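You operate a simulated robot arm through the tools that you are given. There is no shell and no other tool. Be economical: measure what you need, move in short steps, check, and stop when the job is done.

You run a simulated two-armed robot. Do the job below in one go: nothing can be reset, and whatever is moved stays where it is left.

Task
Wind the teal hank on the swift into a ball.
Fine: its peg into the top of the card tube, guide out, crank till the hoop is bare, hands clear of the turning swift; fold the guide back.

It is judged by the outcome, as a careful person would: the job done as asked, and still so three seconds after it is handed in. It fails if anything else is knocked over, pushed out of place, dropped, spilled or broken. Flat cloth is picked up by pressing the open fingertips on it (5 to 10 N) and closing them slowly along it; thin cloth reads only 2 to 8 mm in the jaws.

Robot
Two 7-joint arms with fingered hands on one trunk, on a base that drives. Base frame: it is fixed to the floor where the robot stands at the start and does not move with it; the origin is under the middle of the robot, x ahead of it, y to its left, z up. Readings come in cm, degrees, newtons and seconds.
The left shoulder is at the start at [9.1, 12.5, 104.7], the right one opposite. With the tool pointing down near the work surface each hand reaches from about 46 to 82 cm from the robot's upright axis, wherever it stands, measured 20 degrees to its own side. Places, roughly: ball winder crank [50, -20, 80]; top of the card tube [50, -40, 80]; yarn guide [40, -30, 80]. Payload 3.6 kg a hand.
The TCP of each hand is the grasp point between the finger pads, 3 cm short of the fingertips. In the tool frame z runs along the fingers and y along their closing line. Largest opening 10.4 cm; the body of the gripper starts 3.5 cm behind the TCP. The gripper is a hand of 4 fingers: y runs from the thumb to the fingers, the wrist lies at [-1.5, -10.4, -17.8] in the tool frame, and closing takes about 1.5 s.
Orientation is told as [roll, pitch, yaw] about the base's x, y, z axes, in that order, counted from this pose: with the fingers straight down and the wrist toward the robot, the tool's x, y and z point along [0, 1, 0], [1, 0, 0] and [0, 0, -1] of the base frame.

Tools
- The arms move only by the tool drive_tool. It takes "left_increments", "right_increments" or both (then of equal length, played together; a hand with none holds still); each is a list of rows, each a list of 7 numbers: the shift along the tool's x, y, z in units of 250 mm (1.0 is 250 mm), then the turn, a rotation vector about the tool's x, y, z in units of 60 degrees (1.0 is 60 degrees), then the gripper command, from -1 (shut) to 1 (fully open), values between in proportion. In form: [[tx, ty, tz, ax, ay, az, gripper], ...]. A call has 1 to 8 rows; each row is the pose to reach, as a shift and turn from the pose commanded when the call began, along the tool's axes at that moment. A call with a number of a shift or a turn outside -1 to 1 is refused whole. Each row takes 0.2 s and may step no farther than 5 cm and 8.6 degrees from the row before; otherwise, or with a gripper value out of range, the whole call is refused. Where a pose cannot be reached the arm comes as near as it can. A force on the tool above 40 N (or 10 N above the force at the start of the call, whichever is more), or a blocked arm, ends the call early, and 0.2 s more pass. The fingers move at their own pace (about 7.2 cm/s each) and stop on an object; they squeeze with about 27 N. The grip force told is the motor's: it shows also when the fingers shut on nothing. Time passes only in rows, and 0.2 s behind the last, so rows that repeat a pose let the fingers close. The reply holds the time, the measured pose of the TCP, the force on the tool along the base axes, the opening and the grip force, in the units named above and with some noise, with the torque about the TCP (base axes, N m) and any sound that the robot's microphone picked up, and new pictures: "pictures" is both (left out), scene, wrist or none (wrist: the cameras of the hands that moved).
- Cameras (640 x 400 px; columns grow to the right, rows downward): "scene" is now at [21.34, -2.03, 118.65]; the picture's right is [-0.24, -0.97, 0.00], its down [-0.48, 0.12, -0.87] and it looks along [0.84, -0.21, -0.49] (base axes); focal length 214 px, centre (320, 200). "left" rides on the left gripper at [-6.1, -9.2, -13] in its tool frame; the picture's right is [-0.81, -0.28, 0.52], its down [0.53, -0.71, 0.46] and it looks along [0.24, 0.64, 0.72] (tool axes); focal length 275 px, centre (320, 200). "right" rides on the right gripper at [6.1, -9.2, -13] in its tool frame; the picture's right is [-0.81, 0.27, -0.52], its down [-0.53, -0.71, 0.46] and it looks along [-0.24, 0.65, 0.72] (tool axes); focal length 275 px, centre (320, 200). There is no depth. A picture from a camera that has moved, and an enlarged one, comes with that camera's place and axes in the base frame and with its lens.
- lift_body(by): slides the trunk up (or, below 0, down) by that many cm; the arms and the scene camera ride with it, the base frame stays. It gives what a move gives, with no picture.
- steer(legs): drives the robot by 1 to 6 legs, each [ahead, left, turn to the left] in cm, cm and degrees, along the robot's own axes; the way and the turn of a leg run together, so that a leg with both is an arc; at most 150 cm and 180 degrees a leg. The arms and the cameras ride along, it lands a little off, and it stops where it bumps. It gives what a move gives, and a new picture of the scene camera.
- grasp_type(shape, hand): the hand has 4 fingers and takes this shape, open, in about a second: jaw (thumb against the fingers, like two jaws); tri (thumb and two fingers); tip (a fingertip pinch); poke (one finger out to press); point (the index stretched); flat (the hand flat); cup (the hand cupped); fist (a fist). The gripper value then closes the fingers along that shape, each until it touches; the sizes above hold for jaw. It gives what a move gives, with no picture.
- aim_head(pan, tilt): turns the head with the scene camera to pan (to the left, within 80 degrees either way) and tilt (down, from -29 to 69), counted from straight ahead of the robot. It gives what a move gives, and a new picture of the scene camera.
- inspect(camera, box): a new picture of the part [left, top, right, bottom] of that camera's present view, enlarged. It takes no simulated time.
- finish_job(): hands the job in; it is judged then, once.

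Work in short steps. Places have to be worked out from the pictures, the camera data and where the tool is seen: move nearer, look again, correct. Check each grasp and each placing, and mend what went wrong. You have 120 turns and 260 pictures in all, those below and enlarged ones among them. Open the grippers and draw the arms clear of the work before you hand the job in, unless the task says otherwise; then end with one line.

The tools are called after "Call:" as a command line: name --argument value ..., lists and objects as JSON in quotes. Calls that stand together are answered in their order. drive_tool: Moves the arms, as the interface text tells. Its arguments: {"type":"object","properties":{"left_increments":{"type":"array"},"right_increments":{"type":"array"},"pictures":{"type":"string","enum":["both","scene","wrist","none"]}},"required":[]} The other tools are called the same way: lift_body (by) slides the trunk up or down; grasp_type (shape, hand) gives the hand a shape; steer (legs) drives the base; aim_head (pan, tilt) turns the head that bears the scene camera; inspect (camera, box) takes an enlarged picture of a part of a camera's view; finish_job () hands the job in.

At the start:

```text
clock: 0.0
left_tool_pos: [45.35, 9.41, 112.88]
left_ee_rot: [-0.1, -0.1, 0.0]
left_ft_force: [-0.1, 1.1, -0.5]
left_wrist_torque: [0.01, -0.01, -0.02]
left_gripper_width: 10.37
left_grip_force: 0.1
left_shape: jaw
right_tool_pos: [41.57, -23.9, 108.59]
right_ee_rot: [0.0, 0.0, -0.1]
right_ft_force: [0.2, 0.5, -0.6]
right_wrist_torque: [0.02, 0.04, 0.03]
right_gripper_width: 10.4
right_grip_force: 0.0
right_shape: jaw
trunk travel left (down, up): [-27.5, 26.1]
robot x, y, heading: [0.09, 0.11, 0.1]
head pan, tilt: [-13.8, 29.7]
```

scene: 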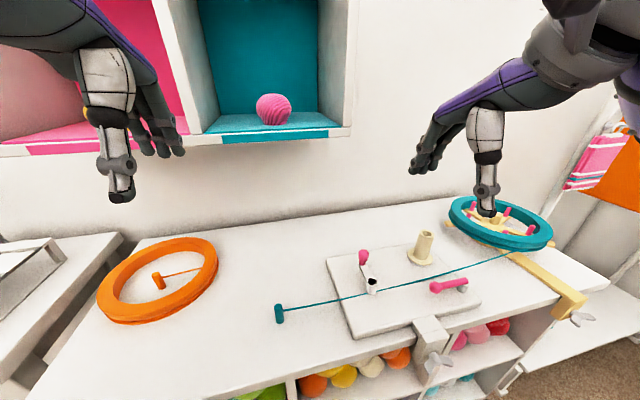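
right: 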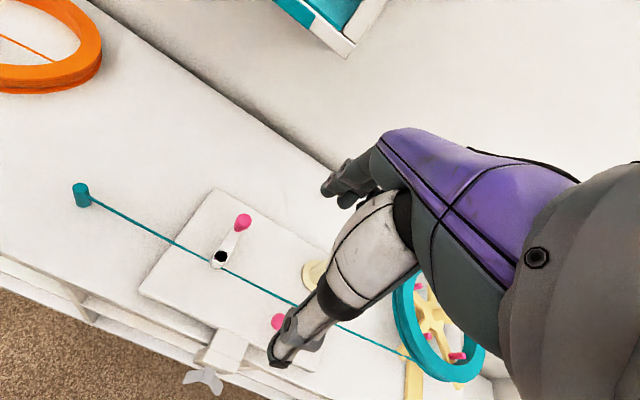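
left: 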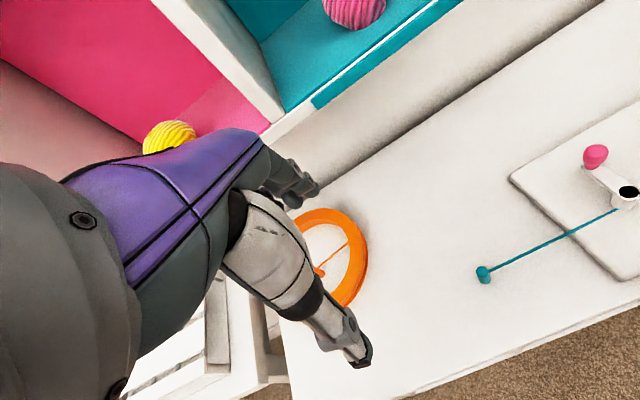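

I'll look closely at the winder first: the teal peg lies left of the winder, the pink crank knob, the card tube and the pink guide are visible.

Call:
inspect --camera "scene" --box '[260, 210, 500, 360]'

Call:
inspect --camera "right" --box '[60, 160, 380, 360]'

Call:
inspect --camera "scene" --box '[420, 170, 600, 340]'

```text
2.67 times, centred on (380, 285) of scene
camera zoom: at [21.34, -2.03, 118.65], right [-0.24, -0.97, 0.0], down [-0.48, 0.12, -0.87], along [0.84, -0.21, -0.49], focal length 572 px, centre (160, -27)
```

zoom: 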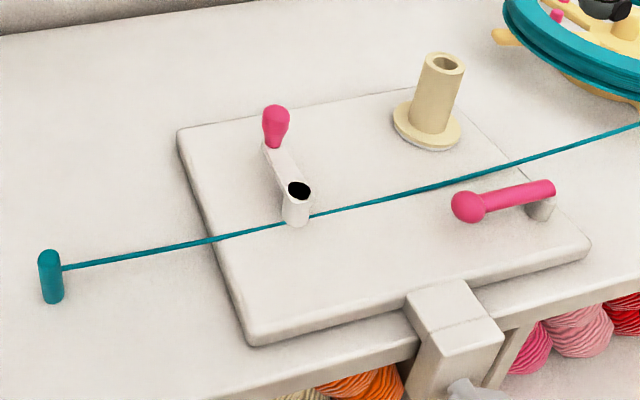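

```text
2.00 times, centred on (220, 260) of right
camera zoom: at [32.52, -17.81, 121.67], right [0.27, -0.81, 0.52], down [-0.71, -0.53, -0.46], along [0.65, -0.24, -0.72], focal length 551 px, centre (520, 80)
```

zoom: 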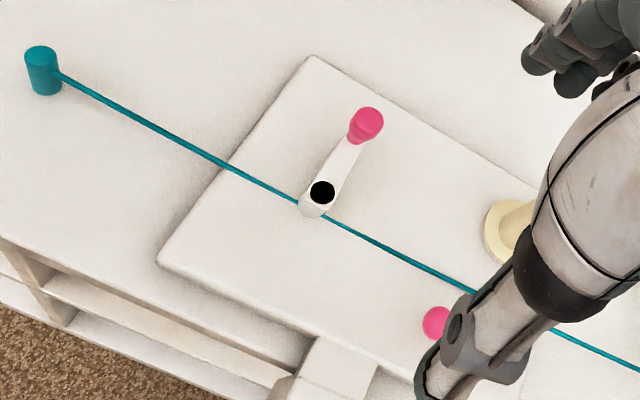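

```text
2.35 times, centred on (510, 255) of scene
camera zoom: at [21.34, -2.03, 118.65], right [-0.24, -0.97, 0.0], down [-0.48, 0.12, -0.87], along [0.84, -0.21, -0.49], focal length 505 px, centre (-127, 71)
```

zoom: 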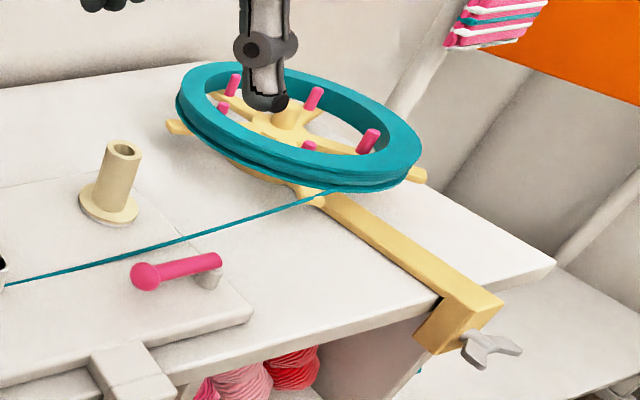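

Triangulating: the peg top is about (48.3,-0.5,80.5), table about z 76, crank hub (49.4,-20.5), knob (55,-20.5,82.6), and tube near (54,-36). I move the left arm aside and bring the right hand above the peg.

Call:
drive_tool --left_increments '[[0.12, 0, 0, 0, 0, 0, 1], [0.24, 0, 0, 0, 0, 0, 1], [0.36, 0, 0, 0, 0, 0, 1], [0.48, 0, 0, 0, 0, 0, 1], [0.6, 0, 0, 0, 0, 0, 1], [0.6, 0, 0, 0, 0, 0, 1], [0.6, 0, 0, 0, 0, 0, 1], [0.6, 0, 0, 0, 0, 0, 1]]' --right_increments '[[0.12, 0.034, 0.09, 0, 0, 0, 1], [0.24, 0.068, 0.18, 0, 0, 0, 1], [0.36, 0.102, 0.27, 0, 0, 0, 1], [0.48, 0.136, 0.36, 0, 0, 0, 1], [0.6, 0.17, 0.45, 0, 0, 0, 1], [0.72, 0.204, 0.54, 0, 0, 0, 1], [0.83, 0.237, 0.63, 0, 0, 0, 1], [0.936, 0.269, 0.704, 0, 0, 0, 1]]'

```text
clock: 1.8
left_tool_pos: [45.39, 24.47, 112.84]
left_ee_rot: [0.1, -0.1, 0.0]
left_ft_force: [-1.0, -0.1, -0.8]
left_wrist_torque: [-0.01, 0.0, 0.01]
left_gripper_width: 10.37
left_grip_force: 0.0
left_shape: jaw
right_tool_pos: [48.57, -0.23, 90.97]
right_ee_rot: [0.2, 0.0, -0.1]
right_ft_force: [-0.2, 0.5, 0.4]
right_wrist_torque: [-0.02, -0.04, 0.01]
right_gripper_width: 10.37
right_grip_force: 0.1
right_shape: jaw
trunk travel left (down, up): [-27.5, 26.1]
robot x, y, heading: [0.39, 0.29, 0.0]
head pan, tilt: [-13.8, 29.7]
camera scene: at [21.36, -2.0, 118.65], right [-0.24, -0.97, 0.0], down [-0.48, 0.12, -0.87], along [0.84, -0.21, -0.49], focal length 214 px, centre (320, 200)
camera right: at [39.43, 5.83, 104.02], right [0.27, -0.81, 0.52], down [-0.71, -0.53, -0.46], along [0.64, -0.24, -0.72], focal length 275 px, centre (320, 200)
camera left: at [36.38, 18.29, 125.82], right [-0.28, -0.81, -0.52], down [-0.71, 0.53, -0.46], along [0.64, 0.24, -0.72], focal length 275 px, centre (320, 200)
```

scene: 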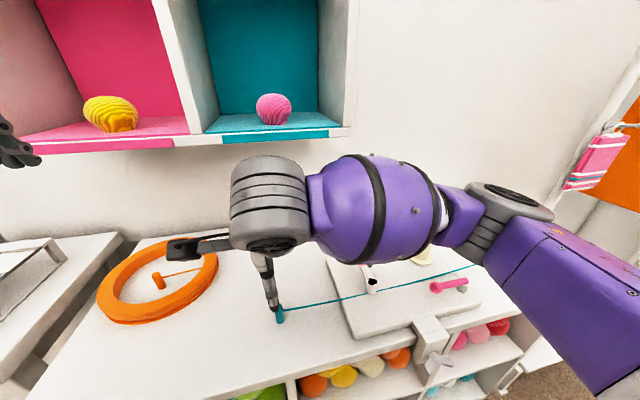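
right: 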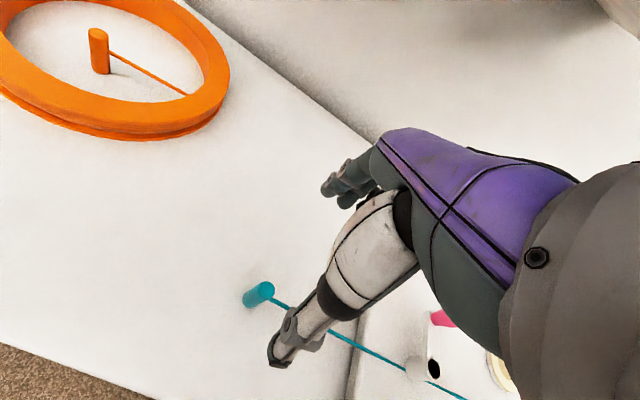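
left: 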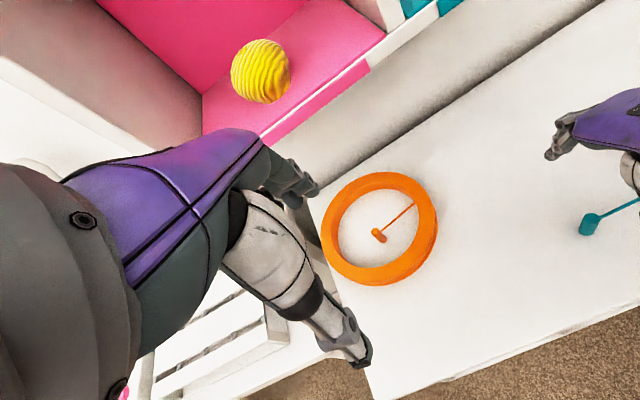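

Peg confirmed near (48.0,-0.3), top about 80.5. I lower so that the fingertips overlap only its upper part, then check.

Call:
drive_tool --right_increments '[[0, -0.02, 0.12, 0, 0, 0, 1], [0, -0.02, 0.24, 0, 0, 0, 1], [0, -0.02, 0.36, 0, 0, 0, 1], [0, -0.02, 0.36, 0, 0, 0, 1]]'

Call:
inspect --camera "scene" --box '[220, 240, 340, 340]'

```text
clock: 2.8
left_tool_pos: [45.57, 24.37, 112.9]
left_ee_rot: [0.0, 0.0, 0.0]
left_ft_force: [-0.3, 0.4, -1.2]
left_wrist_torque: [0.03, -0.02, 0.02]
left_gripper_width: 10.38
left_grip_force: 0.1
left_shape: jaw
right_tool_pos: [47.97, -0.42, 82.0]
right_ee_rot: [0.0, -0.1, -0.1]
right_ft_force: [0.1, -1.1, -0.1]
right_wrist_torque: [0.01, -0.01, 0.01]
right_gripper_width: 10.35
right_grip_force: 0.0
right_shape: jaw
trunk travel left (down, up): [-27.5, 26.1]
robot x, y, heading: [0.31, -0.09, 0.1]
head pan, tilt: [-13.8, 29.7]
camera scene: at [21.33, -2.03, 118.65], right [-0.24, -0.97, 0.0], down [-0.48, 0.12, -0.87], along [0.84, -0.21, -0.49], focal length 214 px, centre (320, 200)
camera right: at [38.76, 5.62, 95.08], right [0.27, -0.81, 0.52], down [-0.71, -0.53, -0.46], along [0.65, -0.24, -0.72], focal length 275 px, centre (320, 200)
```

scene: 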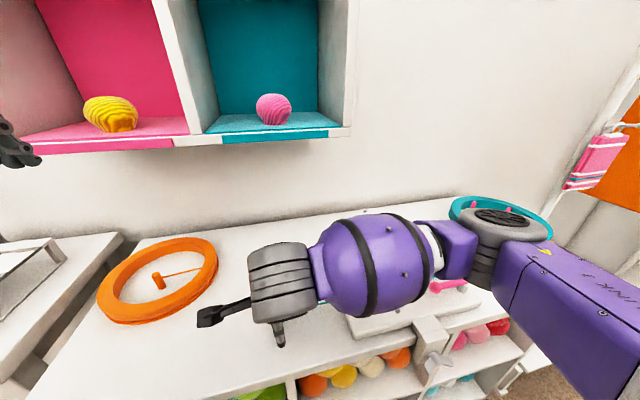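
right: 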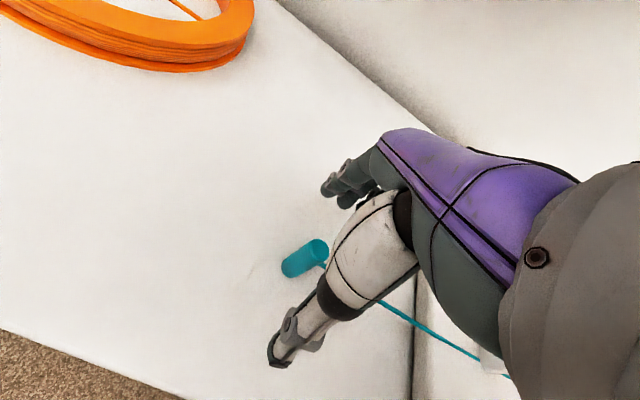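

```text
4.00 times, centred on (280, 290) of scene
camera zoom: at [21.33, -2.03, 118.65], right [-0.24, -0.97, 0.0], down [-0.48, 0.12, -0.87], along [0.84, -0.21, -0.49], focal length 858 px, centre (480, -160)
```

zoom: 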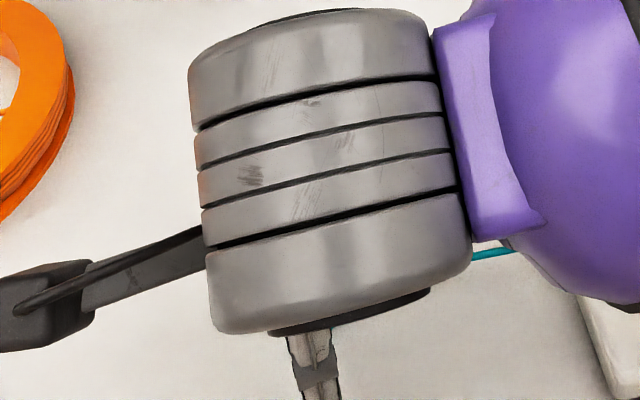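

The peg projects right between the thumb and fingers. I go down 0.5 cm and close.

Call:
drive_tool --right_increments '[[0, 0, 0.02, 0, 0, 0, 1], [0, 0, 0.02, 0, 0, 0, 0], [0, 0, 0.02, 0, 0, 0, -0.5], [0, 0, 0.02, 0, 0, 0, -1], [0, 0, 0.02, 0, 0, 0, -1], [0, 0, 0.02, 0, 0, 0, -1], [0, 0, 0.02, 0, 0, 0, -1], [0, 0, 0.02, 0, 0, 0, -1]]' --pictures "wrist"

```text
clock: 4.6
left_tool_pos: [45.47, 24.34, 112.86]
left_ee_rot: [0.0, 0.0, 0.1]
left_ft_force: [0.1, 0.1, 1.2]
left_wrist_torque: [-0.02, 0.01, 0.0]
left_gripper_width: 10.38
left_grip_force: 0.1
left_shape: jaw
right_tool_pos: [47.92, -0.48, 81.49]
right_ee_rot: [0.1, 0.0, 0.0]
right_ft_force: [0.2, 0.3, -0.2]
right_wrist_torque: [0.02, 0.01, 0.01]
right_gripper_width: 0.85
right_grip_force: 27.5
right_shape: jaw
trunk travel left (down, up): [-27.5, 26.1]
robot x, y, heading: [-0.01, 0.31, -0.1]
head pan, tilt: [-13.8, 29.7]
camera right: at [38.71, 5.63, 94.59], right [0.27, -0.81, 0.52], down [-0.71, -0.53, -0.46], along [0.65, -0.24, -0.72], focal length 275 px, centre (320, 200)
```

right: 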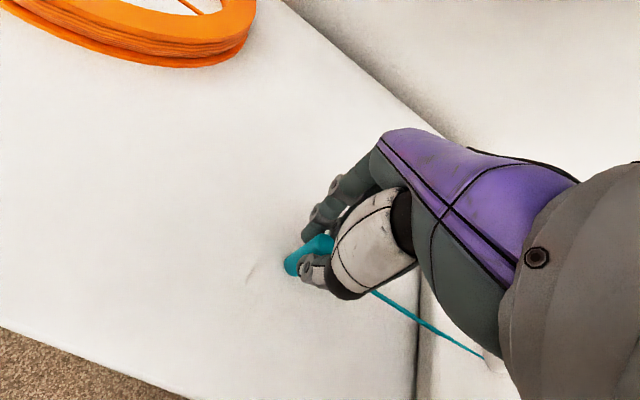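

The reading says a hold (27 N at 0.85 cm). I lift 4 cm to check.

Call:
drive_tool --right_increments '[[0, 0, -0.05, 0, 0, 0, -1], [0, 0, -0.1, 0, 0, 0, -1], [0, 0, -0.16, 0, 0, 0, -1]]' --pictures "wrist"

Call:
inspect --camera "right" --box '[240, 180, 400, 300]'

```text
clock: 5.4
left_tool_pos: [45.54, 24.3, 112.82]
left_ee_rot: [0.0, 0.0, -0.1]
left_ft_force: [-0.4, -0.4, 0.2]
left_wrist_torque: [-0.01, 0.02, -0.02]
left_gripper_width: 10.38
left_grip_force: 0.1
left_shape: jaw
right_tool_pos: [47.83, -0.47, 85.56]
right_ee_rot: [-0.2, 0.0, 0.0]
right_ft_force: [-0.1, -0.1, -0.4]
right_wrist_torque: [0.02, -0.04, 0.03]
right_gripper_width: 0.81
right_grip_force: 26.3
right_shape: jaw
trunk travel left (down, up): [-27.5, 26.1]
robot x, y, heading: [0.16, 0.07, 0.1]
head pan, tilt: [-13.8, 29.7]
camera right: at [38.72, 5.62, 98.67], right [0.28, -0.81, 0.52], down [-0.71, -0.53, -0.45], along [0.64, -0.24, -0.72], focal length 275 px, centre (320, 200)
```

right: 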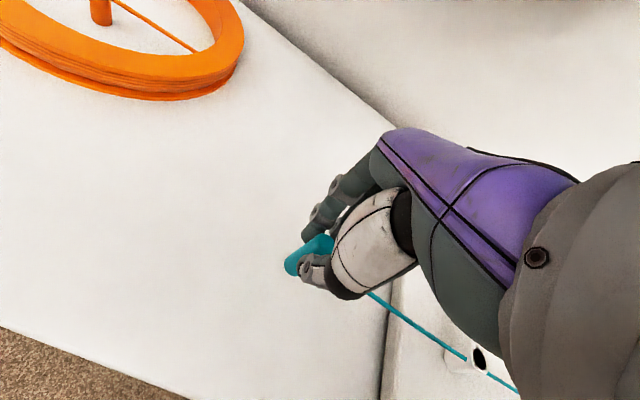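

```text
3.33 times, centred on (320, 240) of right
camera zoom: at [38.72, 5.62, 98.67], right [0.28, -0.81, 0.52], down [-0.71, -0.53, -0.45], along [0.64, -0.24, -0.72], focal length 918 px, centre (320, 67)
```

zoom: 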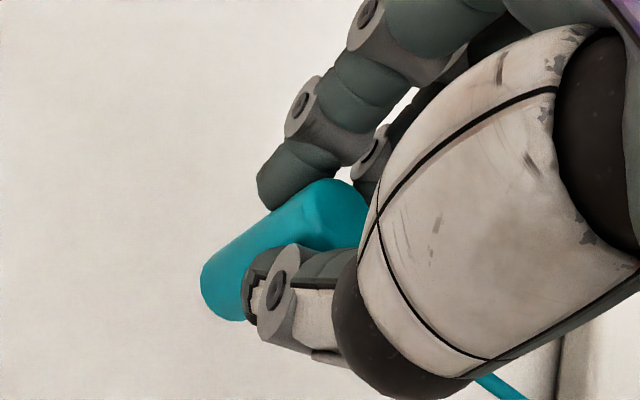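

The peg is held. I look from the left camera to see how much peg sticks out below the fingers.

Call:
inspect --camera "left" --box '[540, 160, 640, 240]'

```text
5.00 times, centred on (590, 200) of left
camera zoom: at [36.34, 18.24, 125.84], right [-0.28, -0.81, -0.52], down [-0.71, 0.53, -0.46], along [0.64, 0.24, -0.72], focal length 1376 px, centre (-1030, 200)
```

zoom: 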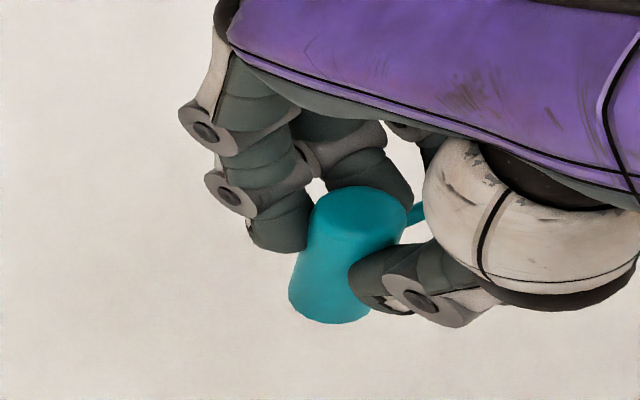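

The peg protrudes roughly 1.5 cm below the fingers, enough to start it into the tube. I raise the right hand out of the scene camera's way and yaw the left hand so its camera sees the tube from a second side.

Call:
drive_tool --left_increments '[[-0.08, 0, -0.02, 0, 0, 0.12, 1], [-0.16, 0, -0.04, 0, 0, 0.24, 1], [-0.24, 0, -0.06, 0, 0, 0.36, 1], [-0.32, 0, -0.08, 0, 0, 0.48, 1], [-0.4, 0, -0.1, 0, 0, 0.6, 1], [-0.48, 0, -0.1, 0, 0, 0.7, 1], [-0.48, 0, -0.1, 0, 0, 0.7, 1]]' --right_increments '[[-0.02, -0.02, -0.15, 0, 0, 0, -1], [-0.12, -0.04, -0.3, 0, 0, 0, -1], [-0.22, -0.07, -0.45, 0, 0, 0, -1], [-0.32, -0.1, -0.6, 0, 0, 0, -1], [-0.43, -0.13, -0.75, 0, 0, 0, -1], [-0.54, -0.152, -0.9, 0, 0, 0, -1], [-0.54, -0.152, -0.9, 0, 0, 0, -1]]'

```text
clock: 7.0
left_tool_pos: [45.47, 12.47, 115.3]
left_ee_rot: [0.0, 0.0, -42.2]
left_ft_force: [0.4, 0.0, 0.0]
left_wrist_torque: [0.03, 0.02, 0.01]
left_gripper_width: 10.35
left_grip_force: 0.1
left_shape: jaw
right_tool_pos: [44.21, -14.09, 108.02]
right_ee_rot: [-0.1, 0.0, 0.0]
right_ft_force: [0.1, 0.5, 0.9]
right_wrist_torque: [0.0, 0.02, 0.02]
right_gripper_width: 0.82
right_grip_force: 27.4
right_shape: jaw
trunk travel left (down, up): [-27.5, 26.1]
robot x, y, heading: [0.2, -0.09, 0.3]
head pan, tilt: [-13.8, 29.7]
camera scene: at [21.34, -2.0, 118.65], right [-0.24, -0.97, 0.0], down [-0.48, 0.12, -0.87], along [0.84, -0.21, -0.49], focal length 214 px, centre (320, 200)
camera right: at [35.09, -7.94, 121.11], right [0.28, -0.81, 0.52], down [-0.71, -0.53, -0.46], along [0.65, -0.24, -0.72], focal length 275 px, centre (320, 200)
camera left: at [34.6, 14.02, 128.34], right [-0.75, -0.42, -0.52], down [-0.17, 0.87, -0.46], along [0.64, -0.25, -0.72], focal length 275 px, centre (320, 200)
```

scene: 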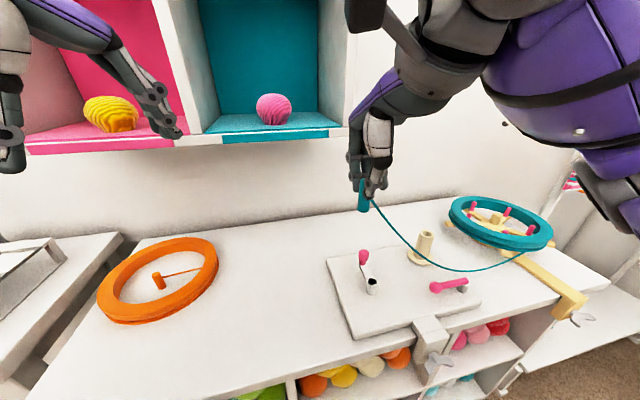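
right: 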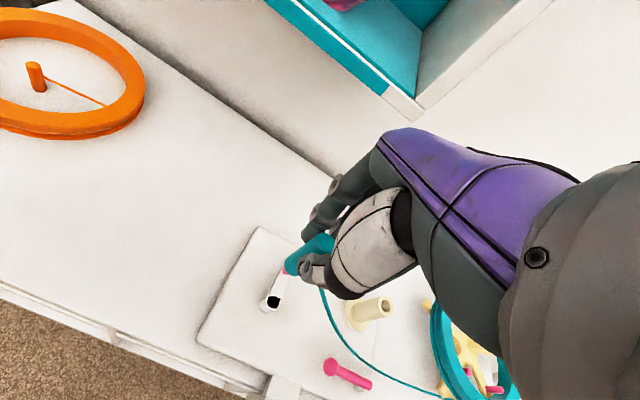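
left: 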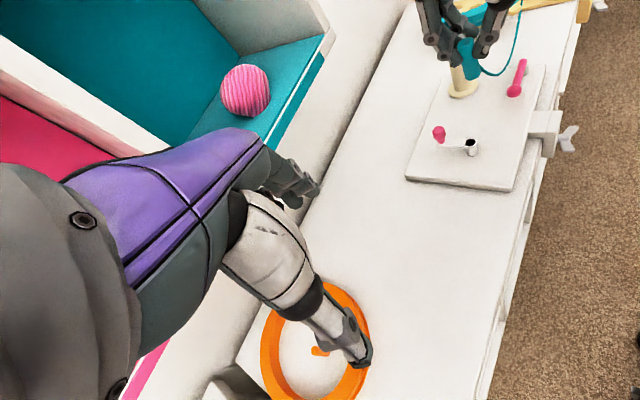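

The tube is now visible to both scene and right cameras. I enlarge both for triangulation.

Call:
inspect --camera "right" --box '[260, 220, 500, 400]'

Call:
inspect --camera "scene" --box '[320, 140, 480, 300]'

Call:
inspect --camera "left" --box '[400, 0, 560, 200]'

```text
2.22 times, centred on (380, 310) of right
camera zoom: at [35.09, -7.94, 121.11], right [0.28, -0.81, 0.52], down [-0.71, -0.53, -0.46], along [0.65, -0.24, -0.72], focal length 612 px, centre (187, -44)
```

zoom: 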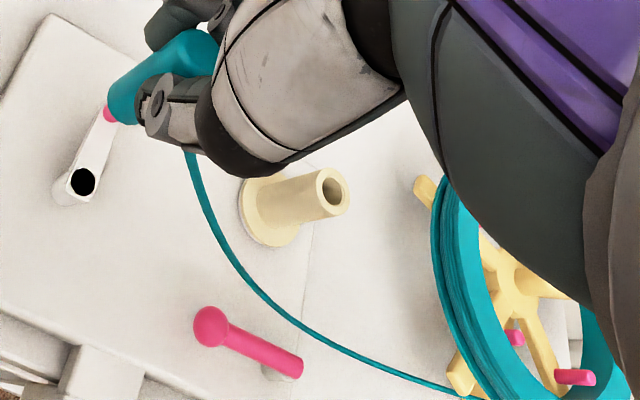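

```text
2.50 times, centred on (400, 220) of scene
camera zoom: at [21.34, -2.0, 118.65], right [-0.24, -0.97, 0.0], down [-0.48, 0.12, -0.87], along [0.84, -0.21, -0.49], focal length 536 px, centre (120, 150)
```

zoom: 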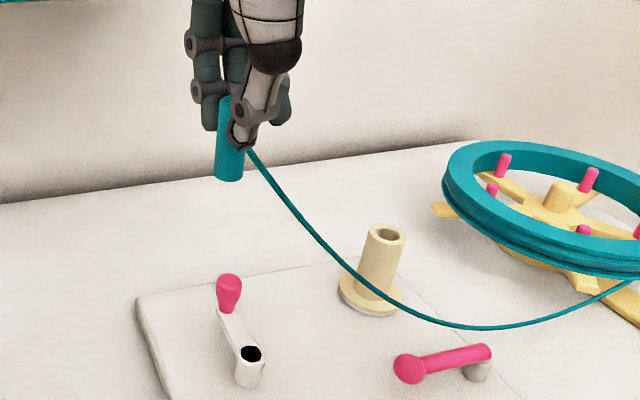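

```text
2.00 times, centred on (480, 100) of left
camera zoom: at [34.6, 14.02, 128.34], right [-0.75, -0.42, -0.52], down [-0.17, 0.87, -0.46], along [0.64, -0.25, -0.72], focal length 551 px, centre (0, 400)
```

zoom: 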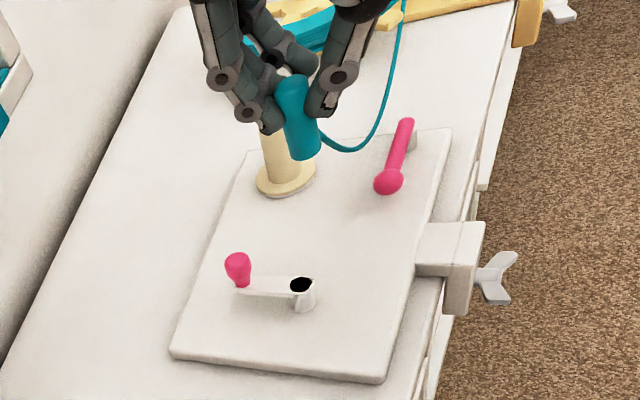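

Tube top is at about (56.2,-38.0,84.9), hole ~2.4 cm vs peg ~1.6 cm; the peg bottom hangs 5.2 cm below the TCP. I move to a hover with the bottom ~2 cm above the rim.

Call:
drive_tool --right_increments '[[-0.12, 0.06, 0.06, 0, 0, 0, -1], [-0.24, 0.12, 0.12, 0, 0, 0, -1], [-0.36, 0.18, 0.2, 0, 0, 0, -1], [-0.48, 0.24, 0.28, 0, 0, 0, -1], [-0.6, 0.3, 0.36, 0, 0, 0, -1], [-0.72, 0.36, 0.44, 0, 0, 0, -1], [-0.84, 0.42, 0.54, 0, 0, 0, -1], [-0.952, 0.48, 0.63, 0, 0, 0, -1]]' --pictures "both"

Call:
inspect --camera "left" --box '[400, 0, 560, 100]'

Call:
inspect --camera "right" --box '[240, 180, 400, 300]'

Call:
inspect --camera "scene" --box '[380, 180, 480, 280]'

```text
clock: 8.8
left_tool_pos: [45.41, 12.44, 115.46]
left_ee_rot: [0.0, 0.1, -42.1]
left_ft_force: [-0.4, -0.4, 0.0]
left_wrist_torque: [0.02, 0.01, 0.03]
left_gripper_width: 10.37
left_grip_force: 0.0
left_shape: jaw
right_tool_pos: [56.18, -37.93, 92.12]
right_ee_rot: [-0.1, -0.1, 0.0]
right_ft_force: [-0.1, 0.9, -0.7]
right_wrist_torque: [-0.03, 0.0, -0.01]
right_gripper_width: 0.82
right_grip_force: 27.4
right_shape: jaw
trunk travel left (down, up): [-27.5, 26.1]
robot x, y, heading: [0.07, 0.16, 0.0]
head pan, tilt: [-13.8, 29.7]
camera scene: at [21.36, -2.07, 118.65], right [-0.24, -0.97, 0.0], down [-0.48, 0.12, -0.87], along [0.84, -0.21, -0.49], focal length 214 px, centre (320, 200)
camera right: at [47.07, -31.85, 105.17], right [0.27, -0.81, 0.52], down [-0.71, -0.53, -0.46], along [0.65, -0.24, -0.72], focal length 275 px, centre (320, 200)
```

scene: 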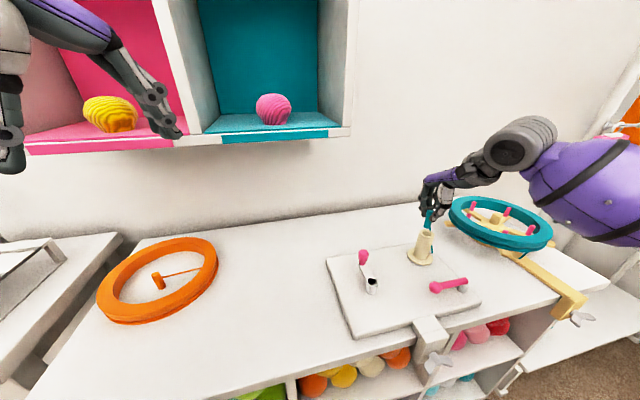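
right: 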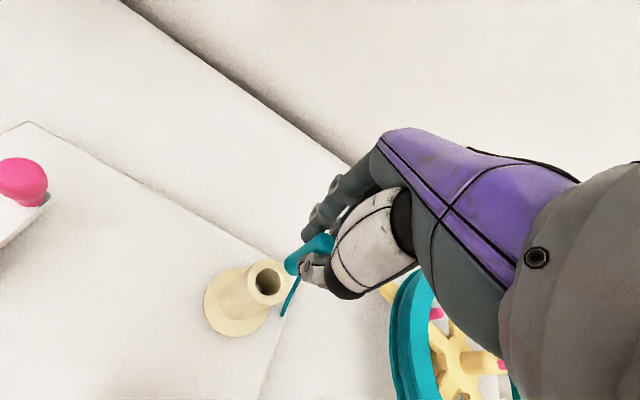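

```text
4.00 times, centred on (480, 50) of left
camera zoom: at [34.61, 13.94, 128.33], right [-0.75, -0.42, -0.52], down [-0.17, 0.87, -0.46], along [0.64, -0.25, -0.72], focal length 1101 px, centre (-320, 800)
```

zoom: 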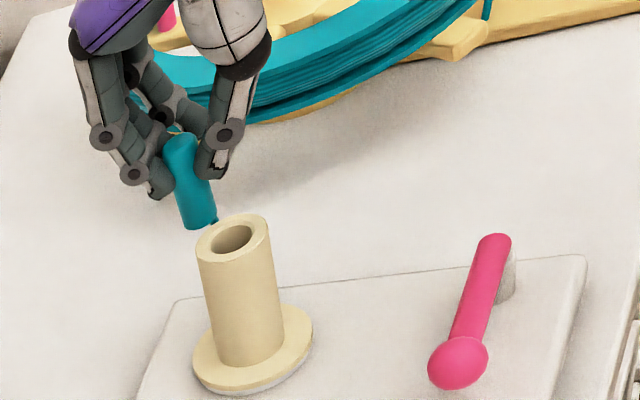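

```text
3.33 times, centred on (320, 240) of right
camera zoom: at [47.07, -31.85, 105.17], right [0.27, -0.81, 0.52], down [-0.71, -0.53, -0.46], along [0.65, -0.24, -0.72], focal length 918 px, centre (320, 67)
```

zoom: 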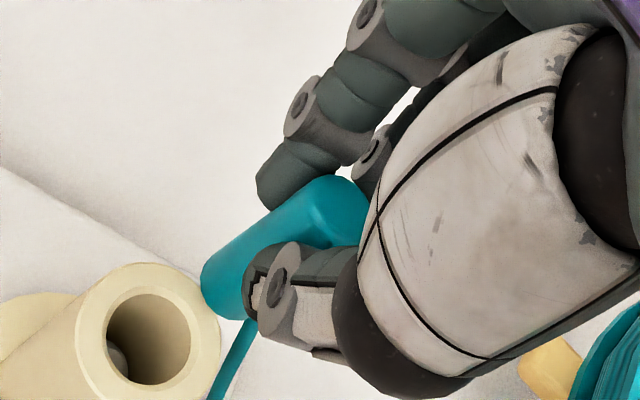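

```text
4.00 times, centred on (430, 230) of scene
camera zoom: at [21.36, -2.07, 118.65], right [-0.24, -0.97, 0.0], down [-0.48, 0.12, -0.87], along [0.84, -0.21, -0.49], focal length 858 px, centre (-120, 80)
```

zoom: 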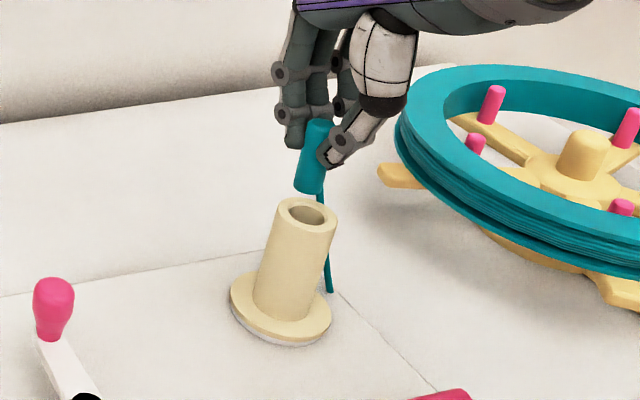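

Re-triangulating with three views agrees on tube top (54.9,-37.1,86.0) and peg bottom (55.9,-37.5,87.2). I shift by (-1.0,+0.4) and look again.

Call:
drive_tool --right_increments '[[0.016, -0.04, 0, 0, 0, 0, -1], [0.016, -0.04, 0.02, 0, 0, 0, -1], [0.016, -0.04, 0.02, 0, 0, 0, -1]]' --pictures "none"

Call:
inspect --camera "left" --box '[400, 0, 520, 100]'

Call:
inspect --camera "scene" --box '[390, 190, 460, 260]'

```text
clock: 9.6
left_tool_pos: [45.47, 12.39, 115.36]
left_ee_rot: [-0.1, 0.0, -41.9]
left_ft_force: [-0.1, 0.9, 0.0]
left_wrist_torque: [0.01, -0.02, 0.0]
left_gripper_width: 10.35
left_grip_force: 0.0
left_shape: jaw
right_tool_pos: [55.06, -37.34, 91.63]
right_ee_rot: [0.0, 0.0, 0.0]
right_ft_force: [0.5, -0.7, 1.6]
right_wrist_torque: [-0.04, -0.05, 0.03]
right_gripper_width: 0.81
right_grip_force: 27.0
right_shape: jaw
trunk travel left (down, up): [-27.5, 26.1]
robot x, y, heading: [-0.04, 0.17, -0.0]
head pan, tilt: [-13.8, 29.7]
```

```text
4.00 times, centred on (460, 50) of left
camera zoom: at [34.58, 13.98, 128.34], right [-0.75, -0.42, -0.52], down [-0.17, 0.87, -0.46], along [0.64, -0.25, -0.72], focal length 1101 px, centre (-240, 800)
```

zoom: 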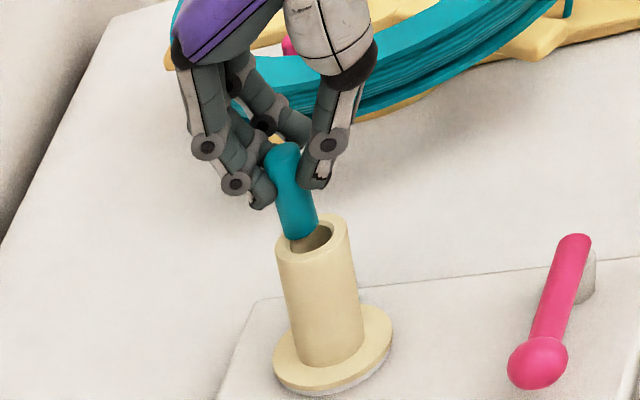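

```text
5.71 times, centred on (425, 225) of scene
camera zoom: at [21.33, -2.03, 118.65], right [-0.24, -0.97, 0.0], down [-0.48, 0.12, -0.87], along [0.84, -0.21, -0.49], focal length 1226 px, centre (-280, 57)
```

zoom: 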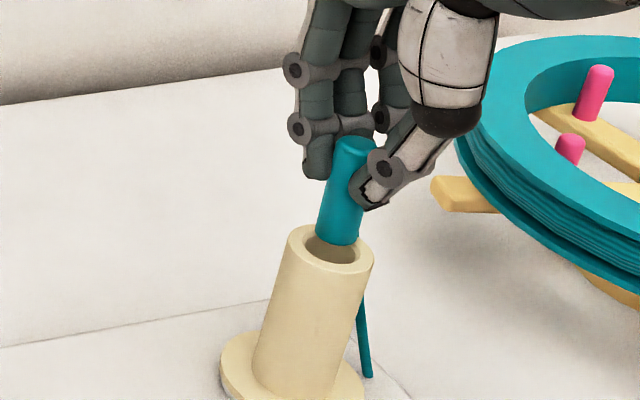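

The peg is almost over the hole, needing about (-0.3,+0.3). I shift and lower about 1.8 cm into the tube.

Call:
drive_tool --right_increments '[[0.01, -0.01, 0, 0, 0, 0, -1], [0.01, -0.01, 0.02, 0, 0, 0, -1], [0.01, -0.01, 0.04, 0, 0, 0, -1], [0.01, -0.01, 0.06, 0, 0, 0, -1], [0.01, -0.01, 0.075, 0, 0, 0, -1]]' --pictures "none"

Call:
inspect --camera "left" --box '[400, 0, 520, 100]'

Call:
inspect --camera "scene" --box '[390, 190, 460, 260]'

```text
clock: 10.6
left_tool_pos: [45.32, 12.44, 115.42]
left_ee_rot: [0.0, 0.0, -42.0]
left_ft_force: [0.5, -0.2, -0.6]
left_wrist_torque: [0.01, -0.01, 0.0]
left_gripper_width: 10.37
left_grip_force: 0.1
left_shape: jaw
right_tool_pos: [54.99, -37.21, 91.39]
right_ee_rot: [0.0, -1.5, -0.1]
right_ft_force: [-3.2, -0.5, 18.9]
right_wrist_torque: [0.04, 0.01, 0.02]
right_gripper_width: 0.95
right_grip_force: 26.9
right_shape: jaw
trunk travel left (down, up): [-27.5, 26.1]
robot x, y, heading: [0.29, -0.01, -0.3]
head pan, tilt: [-13.8, 29.7]
stopped in row 4 (right hand): the force on the tool passed its limit at 42 N (the readings are from after the stop); the commanded pose is now the measured one
```

```text
4.00 times, centred on (460, 50) of left
camera zoom: at [34.51, 14.0, 128.36], right [-0.75, -0.42, -0.52], down [-0.17, 0.87, -0.46], along [0.64, -0.25, -0.72], focal length 1101 px, centre (-240, 800)
```

zoom: 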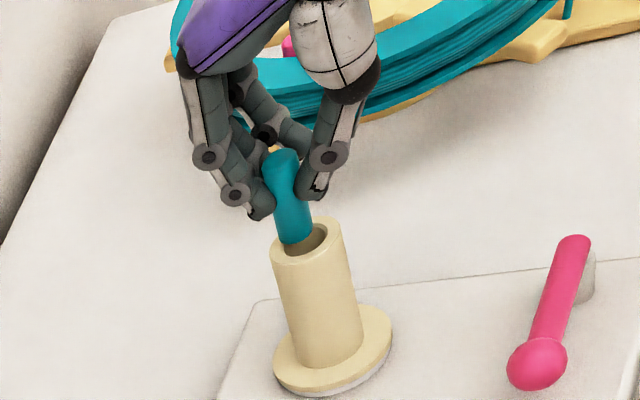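

```text
5.71 times, centred on (425, 225) of scene
camera zoom: at [21.26, -2.02, 118.66], right [-0.24, -0.97, 0.0], down [-0.48, 0.12, -0.87], along [0.84, -0.21, -0.49], focal length 1226 px, centre (-280, 57)
```

zoom: 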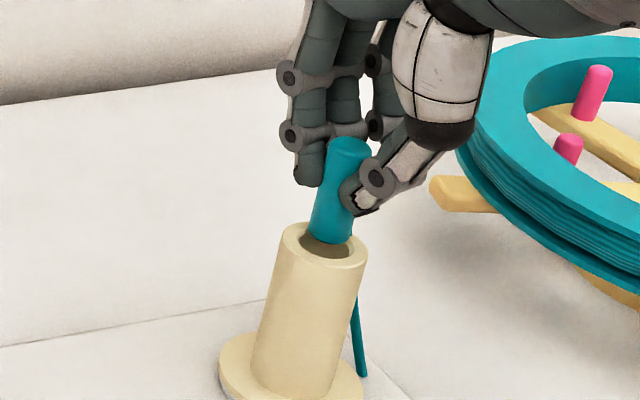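

The peg landed on the far rim (needs about -0.8 in x, +0.3 in y). I lift 1 cm, shift, and look before lowering.

Call:
drive_tool --right_increments '[[0, 0, -0.02, 0, 0, 0, -1], [0, 0, -0.04, 0, 0, 0, -1], [0.012, -0.032, -0.04, 0, 0, 0, -1], [0.012, -0.032, -0.025, 0, 0, 0, -1]]' --pictures "none"

Call:
inspect --camera "left" --box '[430, 10, 510, 70]'

Call:
inspect --camera "scene" --box '[390, 190, 460, 260]'

Call:
inspect --camera "right" --box '[240, 200, 360, 300]'

```text
clock: 11.6
left_tool_pos: [45.48, 12.34, 115.34]
left_ee_rot: [0.0, 0.0, -42.0]
left_ft_force: [0.0, 0.6, -0.8]
left_wrist_torque: [-0.02, -0.02, -0.02]
left_gripper_width: 10.38
left_grip_force: 0.0
left_shape: jaw
right_tool_pos: [54.05, -36.79, 91.46]
right_ee_rot: [-0.1, -0.9, 0.1]
right_ft_force: [-0.3, 0.3, -0.2]
right_wrist_torque: [-0.03, -0.01, -0.01]
right_gripper_width: 0.91
right_grip_force: 27.1
right_shape: jaw
trunk travel left (down, up): [-27.5, 26.1]
robot x, y, heading: [-0.48, -0.23, 0.0]
head pan, tilt: [-13.8, 29.7]
```

```text
6.67 times, centred on (470, 40) of left
camera zoom: at [34.61, 13.97, 128.33], right [-0.75, -0.42, -0.52], down [-0.17, 0.87, -0.46], along [0.64, -0.25, -0.72], focal length 1835 px, centre (-680, 1267)
```

zoom: 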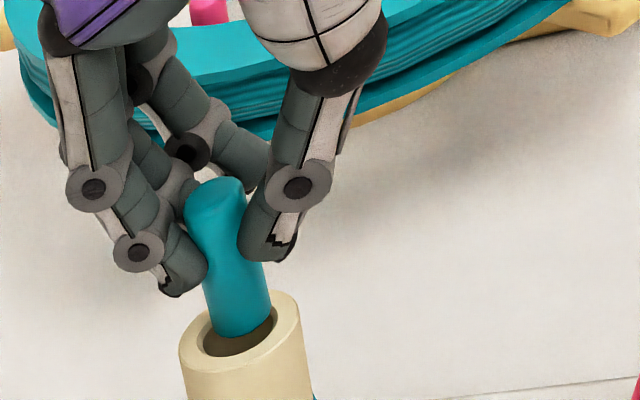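

```text
5.71 times, centred on (425, 225) of scene
camera zoom: at [21.35, -2.04, 118.65], right [-0.24, -0.97, 0.0], down [-0.48, 0.12, -0.87], along [0.84, -0.21, -0.49], focal length 1226 px, centre (-280, 57)
```

zoom: 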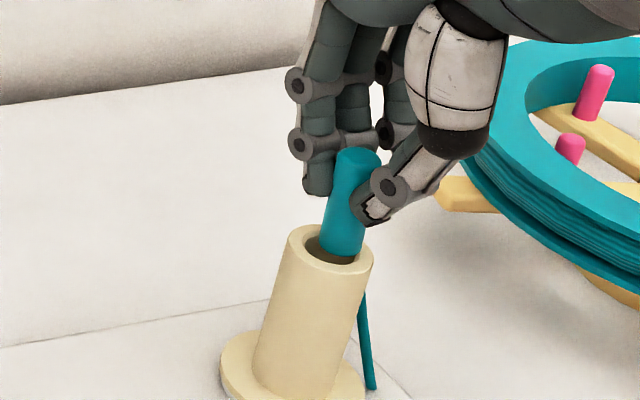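

```text
4.00 times, centred on (300, 250) of right
camera zoom: at [44.82, -30.84, 104.5], right [0.27, -0.81, 0.52], down [-0.71, -0.53, -0.47], along [0.66, -0.24, -0.71], focal length 1101 px, centre (400, 0)
```

zoom: 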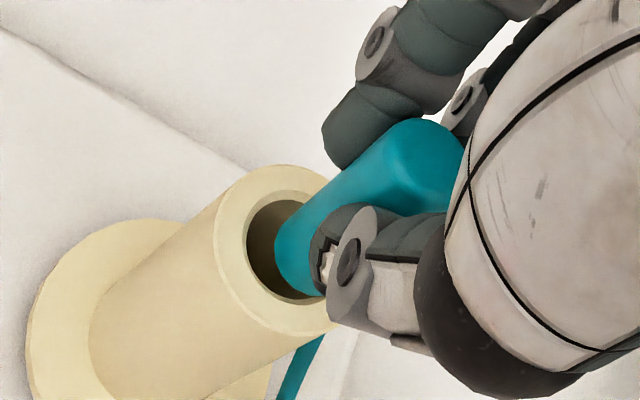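

All three views agree: x is right now, y needs +0.35. I shift and lower in small steps.

Call:
drive_tool --right_increments '[[0.015, 0.002, -0.01, 0, 0, 0, -1], [0.015, 0.002, 0.01, 0, 0, 0, -1], [0.015, 0.002, 0.025, 0, 0, 0, -1], [0.015, 0.002, 0.04, 0, 0, 0, -1], [0.015, 0.002, 0.05, 0, 0, 0, -1]]' --pictures "none"

Call:
inspect --camera "left" --box '[430, 10, 510, 70]'

Call:
inspect --camera "scene" --box '[390, 190, 460, 260]'

```text
clock: 12.8
left_tool_pos: [45.5, 12.41, 115.45]
left_ee_rot: [0.0, 0.1, -42.0]
left_ft_force: [-0.4, 0.4, -0.2]
left_wrist_torque: [0.01, -0.01, 0.03]
left_gripper_width: 10.37
left_grip_force: 0.0
left_shape: jaw
right_tool_pos: [54.07, -36.53, 90.25]
right_ee_rot: [0.0, -0.9, -0.1]
right_ft_force: [0.1, 0.0, 0.1]
right_wrist_torque: [0.02, 0.02, -0.01]
right_gripper_width: 0.93
right_grip_force: 27.1
right_shape: jaw
trunk travel left (down, up): [-27.5, 26.1]
robot x, y, heading: [-0.1, 0.21, 0.1]
head pan, tilt: [-13.8, 29.7]
```

```text
6.67 times, centred on (470, 40) of left
camera zoom: at [34.6, 13.97, 128.34], right [-0.75, -0.42, -0.52], down [-0.17, 0.87, -0.46], along [0.64, -0.25, -0.72], focal length 1835 px, centre (-680, 1267)
```

zoom: 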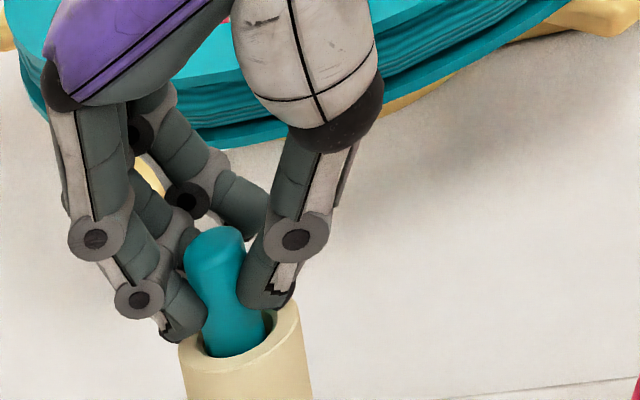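

```text
5.71 times, centred on (425, 225) of scene
camera zoom: at [21.34, -2.04, 118.65], right [-0.24, -0.97, 0.0], down [-0.48, 0.12, -0.87], along [0.84, -0.21, -0.49], focal length 1226 px, centre (-280, 57)
```

zoom: 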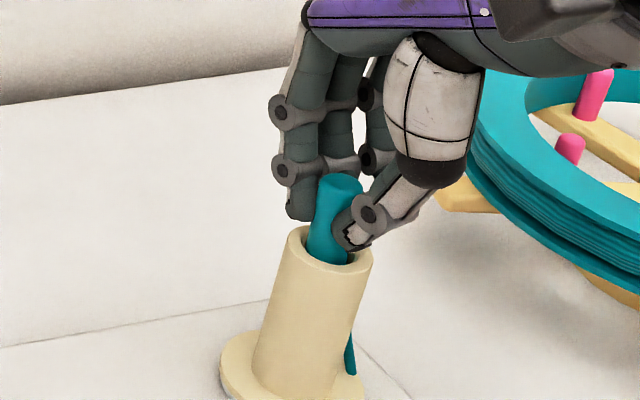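

The peg is inside the tube with no force. I lower a touch more and open slowly so it drops in.

Call:
drive_tool --right_increments '[[0, 0, 0.01, 0, 0, 0, -1], [0, 0, 0.015, 0, 0, 0, -1], [0, 0, 0.015, 0, 0, 0, -0.6], [0, 0, 0.015, 0, 0, 0, -0.5], [0, 0, 0.015, 0, 0, 0, -0.3], [0, 0, 0.015, 0, 0, 0, 0], [0, 0, 0.015, 0, 0, 0, 0.2]]' --pictures "none"

Call:
inspect --camera "left" --box '[430, 10, 510, 70]'

Call:
inspect --camera "scene" --box '[390, 190, 460, 260]'

```text
clock: 14.4
left_tool_pos: [45.49, 12.36, 115.32]
left_ee_rot: [0.0, -0.1, -42.0]
left_ft_force: [0.3, 0.4, -0.7]
left_wrist_torque: [0.0, -0.01, 0.0]
left_gripper_width: 10.35
left_grip_force: 0.1
left_shape: jaw
right_tool_pos: [54.24, -36.49, 89.92]
right_ee_rot: [-0.1, -0.9, -0.1]
right_ft_force: [0.2, 0.5, 0.1]
right_wrist_torque: [-0.02, 0.02, 0.02]
right_gripper_width: 6.22
right_grip_force: 0.0
right_shape: jaw
trunk travel left (down, up): [-27.5, 26.1]
robot x, y, heading: [-0.01, -0.28, -0.0]
head pan, tilt: [-13.8, 29.7]
```

```text
6.67 times, centred on (470, 40) of left
camera zoom: at [34.6, 13.97, 128.34], right [-0.75, -0.42, -0.52], down [-0.17, 0.87, -0.46], along [0.64, -0.25, -0.72], focal length 1835 px, centre (-680, 1267)
```

zoom: 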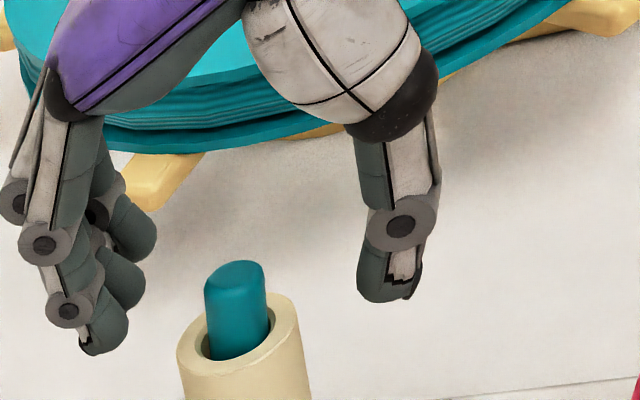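

```text
5.71 times, centred on (425, 225) of scene
camera zoom: at [21.34, -2.04, 118.65], right [-0.24, -0.97, 0.0], down [-0.48, 0.12, -0.87], along [0.84, -0.21, -0.49], focal length 1226 px, centre (-280, 57)
```

zoom: 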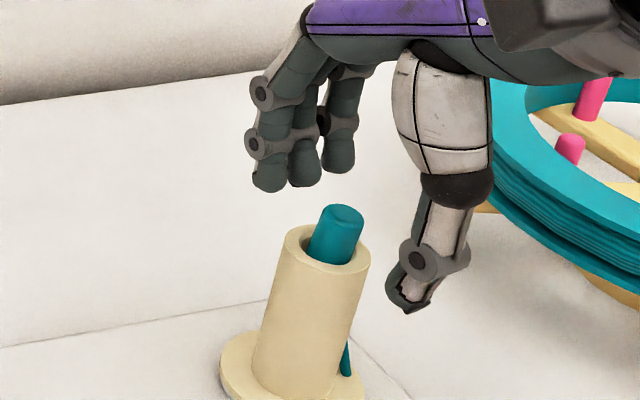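

The peg dropped into the tube and stands ~1.7 cm proud. I raise the right hand clear and move over the guide's ball end, which I judge at (44.9,-33.3,79.5), pivot near (44.2,-41).

Call:
drive_tool --right_increments '[[0, 0, -0.16, 0, 0, 0, 0.2], [0, 0, -0.32, 0, 0, 0, 0.2], [0, 0, -0.45, 0, 0, 0, 0.2], [0.04, -0.12, -0.45, 0, 0, 0, 0.2], [0.08, -0.25, -0.42, 0, 0, 0, 0.2], [0.12, -0.375, -0.3, 0, 0, 0, 0.2], [0.128, -0.375, -0.12, 0, 0, 0, 0.2], [0.128, -0.375, -0.04, 0, 0, 0, 0.2]]' --pictures "both"

Call:
inspect --camera "left" --box '[400, 0, 560, 100]'

Call:
inspect --camera "right" --box '[220, 180, 420, 340]'

```text
clock: 16.2
left_tool_pos: [45.46, 12.38, 115.39]
left_ee_rot: [-0.1, 0.0, -42.0]
left_ft_force: [1.0, -0.4, 0.1]
left_wrist_torque: [-0.04, 0.0, -0.01]
left_gripper_width: 10.38
left_grip_force: 0.1
left_shape: jaw
right_tool_pos: [44.73, -33.38, 90.74]
right_ee_rot: [-0.1, -1.1, 0.0]
right_ft_force: [0.1, 0.2, -0.3]
right_wrist_torque: [0.03, 0.01, 0.02]
right_gripper_width: 6.21
right_grip_force: 0.1
right_shape: jaw
trunk travel left (down, up): [-27.5, 26.1]
robot x, y, heading: [0.36, 0.21, -0.0]
head pan, tilt: [-13.8, 29.7]
camera scene: at [21.31, -2.03, 118.66], right [-0.24, -0.97, 0.0], down [-0.48, 0.12, -0.87], along [0.84, -0.21, -0.49], focal length 214 px, centre (320, 200)
camera right: at [35.48, -27.21, 103.61], right [0.27, -0.81, 0.52], down [-0.71, -0.53, -0.47], along [0.66, -0.24, -0.71], focal length 275 px, centre (320, 200)
```

scene: 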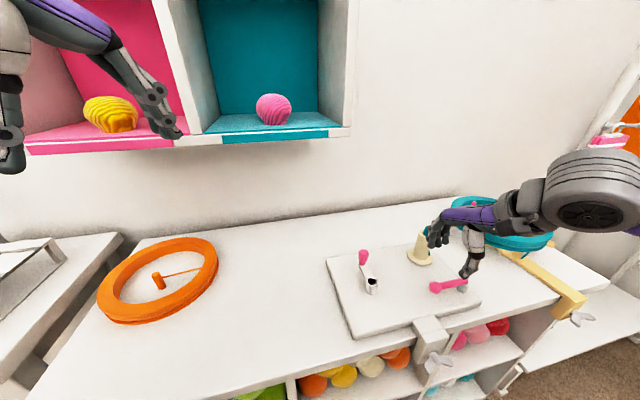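
right: 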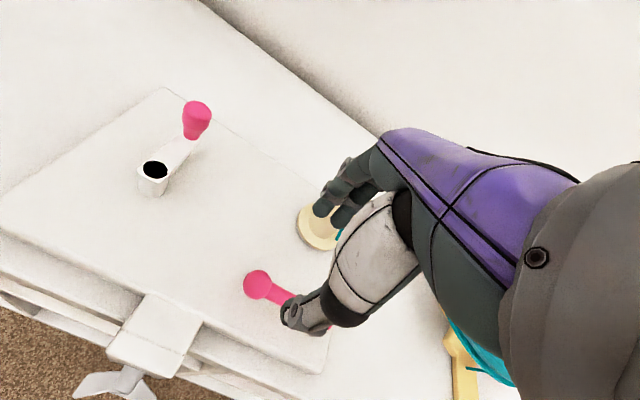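

```text
4.00 times, centred on (480, 50) of left
camera zoom: at [34.57, 13.98, 128.34], right [-0.75, -0.42, -0.52], down [-0.17, 0.87, -0.46], along [0.64, -0.25, -0.72], focal length 1101 px, centre (-320, 800)
```

zoom: 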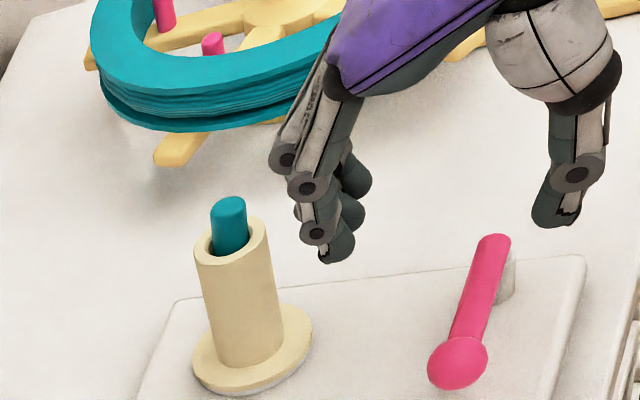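

```text
2.50 times, centred on (320, 260) of right
camera zoom: at [35.48, -27.21, 103.61], right [0.27, -0.81, 0.52], down [-0.71, -0.53, -0.47], along [0.66, -0.24, -0.71], focal length 688 px, centre (320, 50)
```

zoom: 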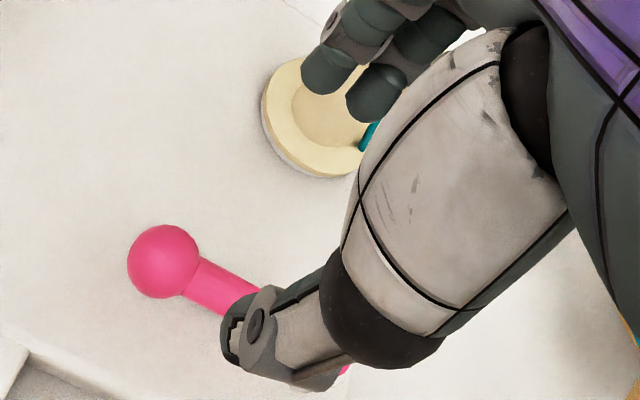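

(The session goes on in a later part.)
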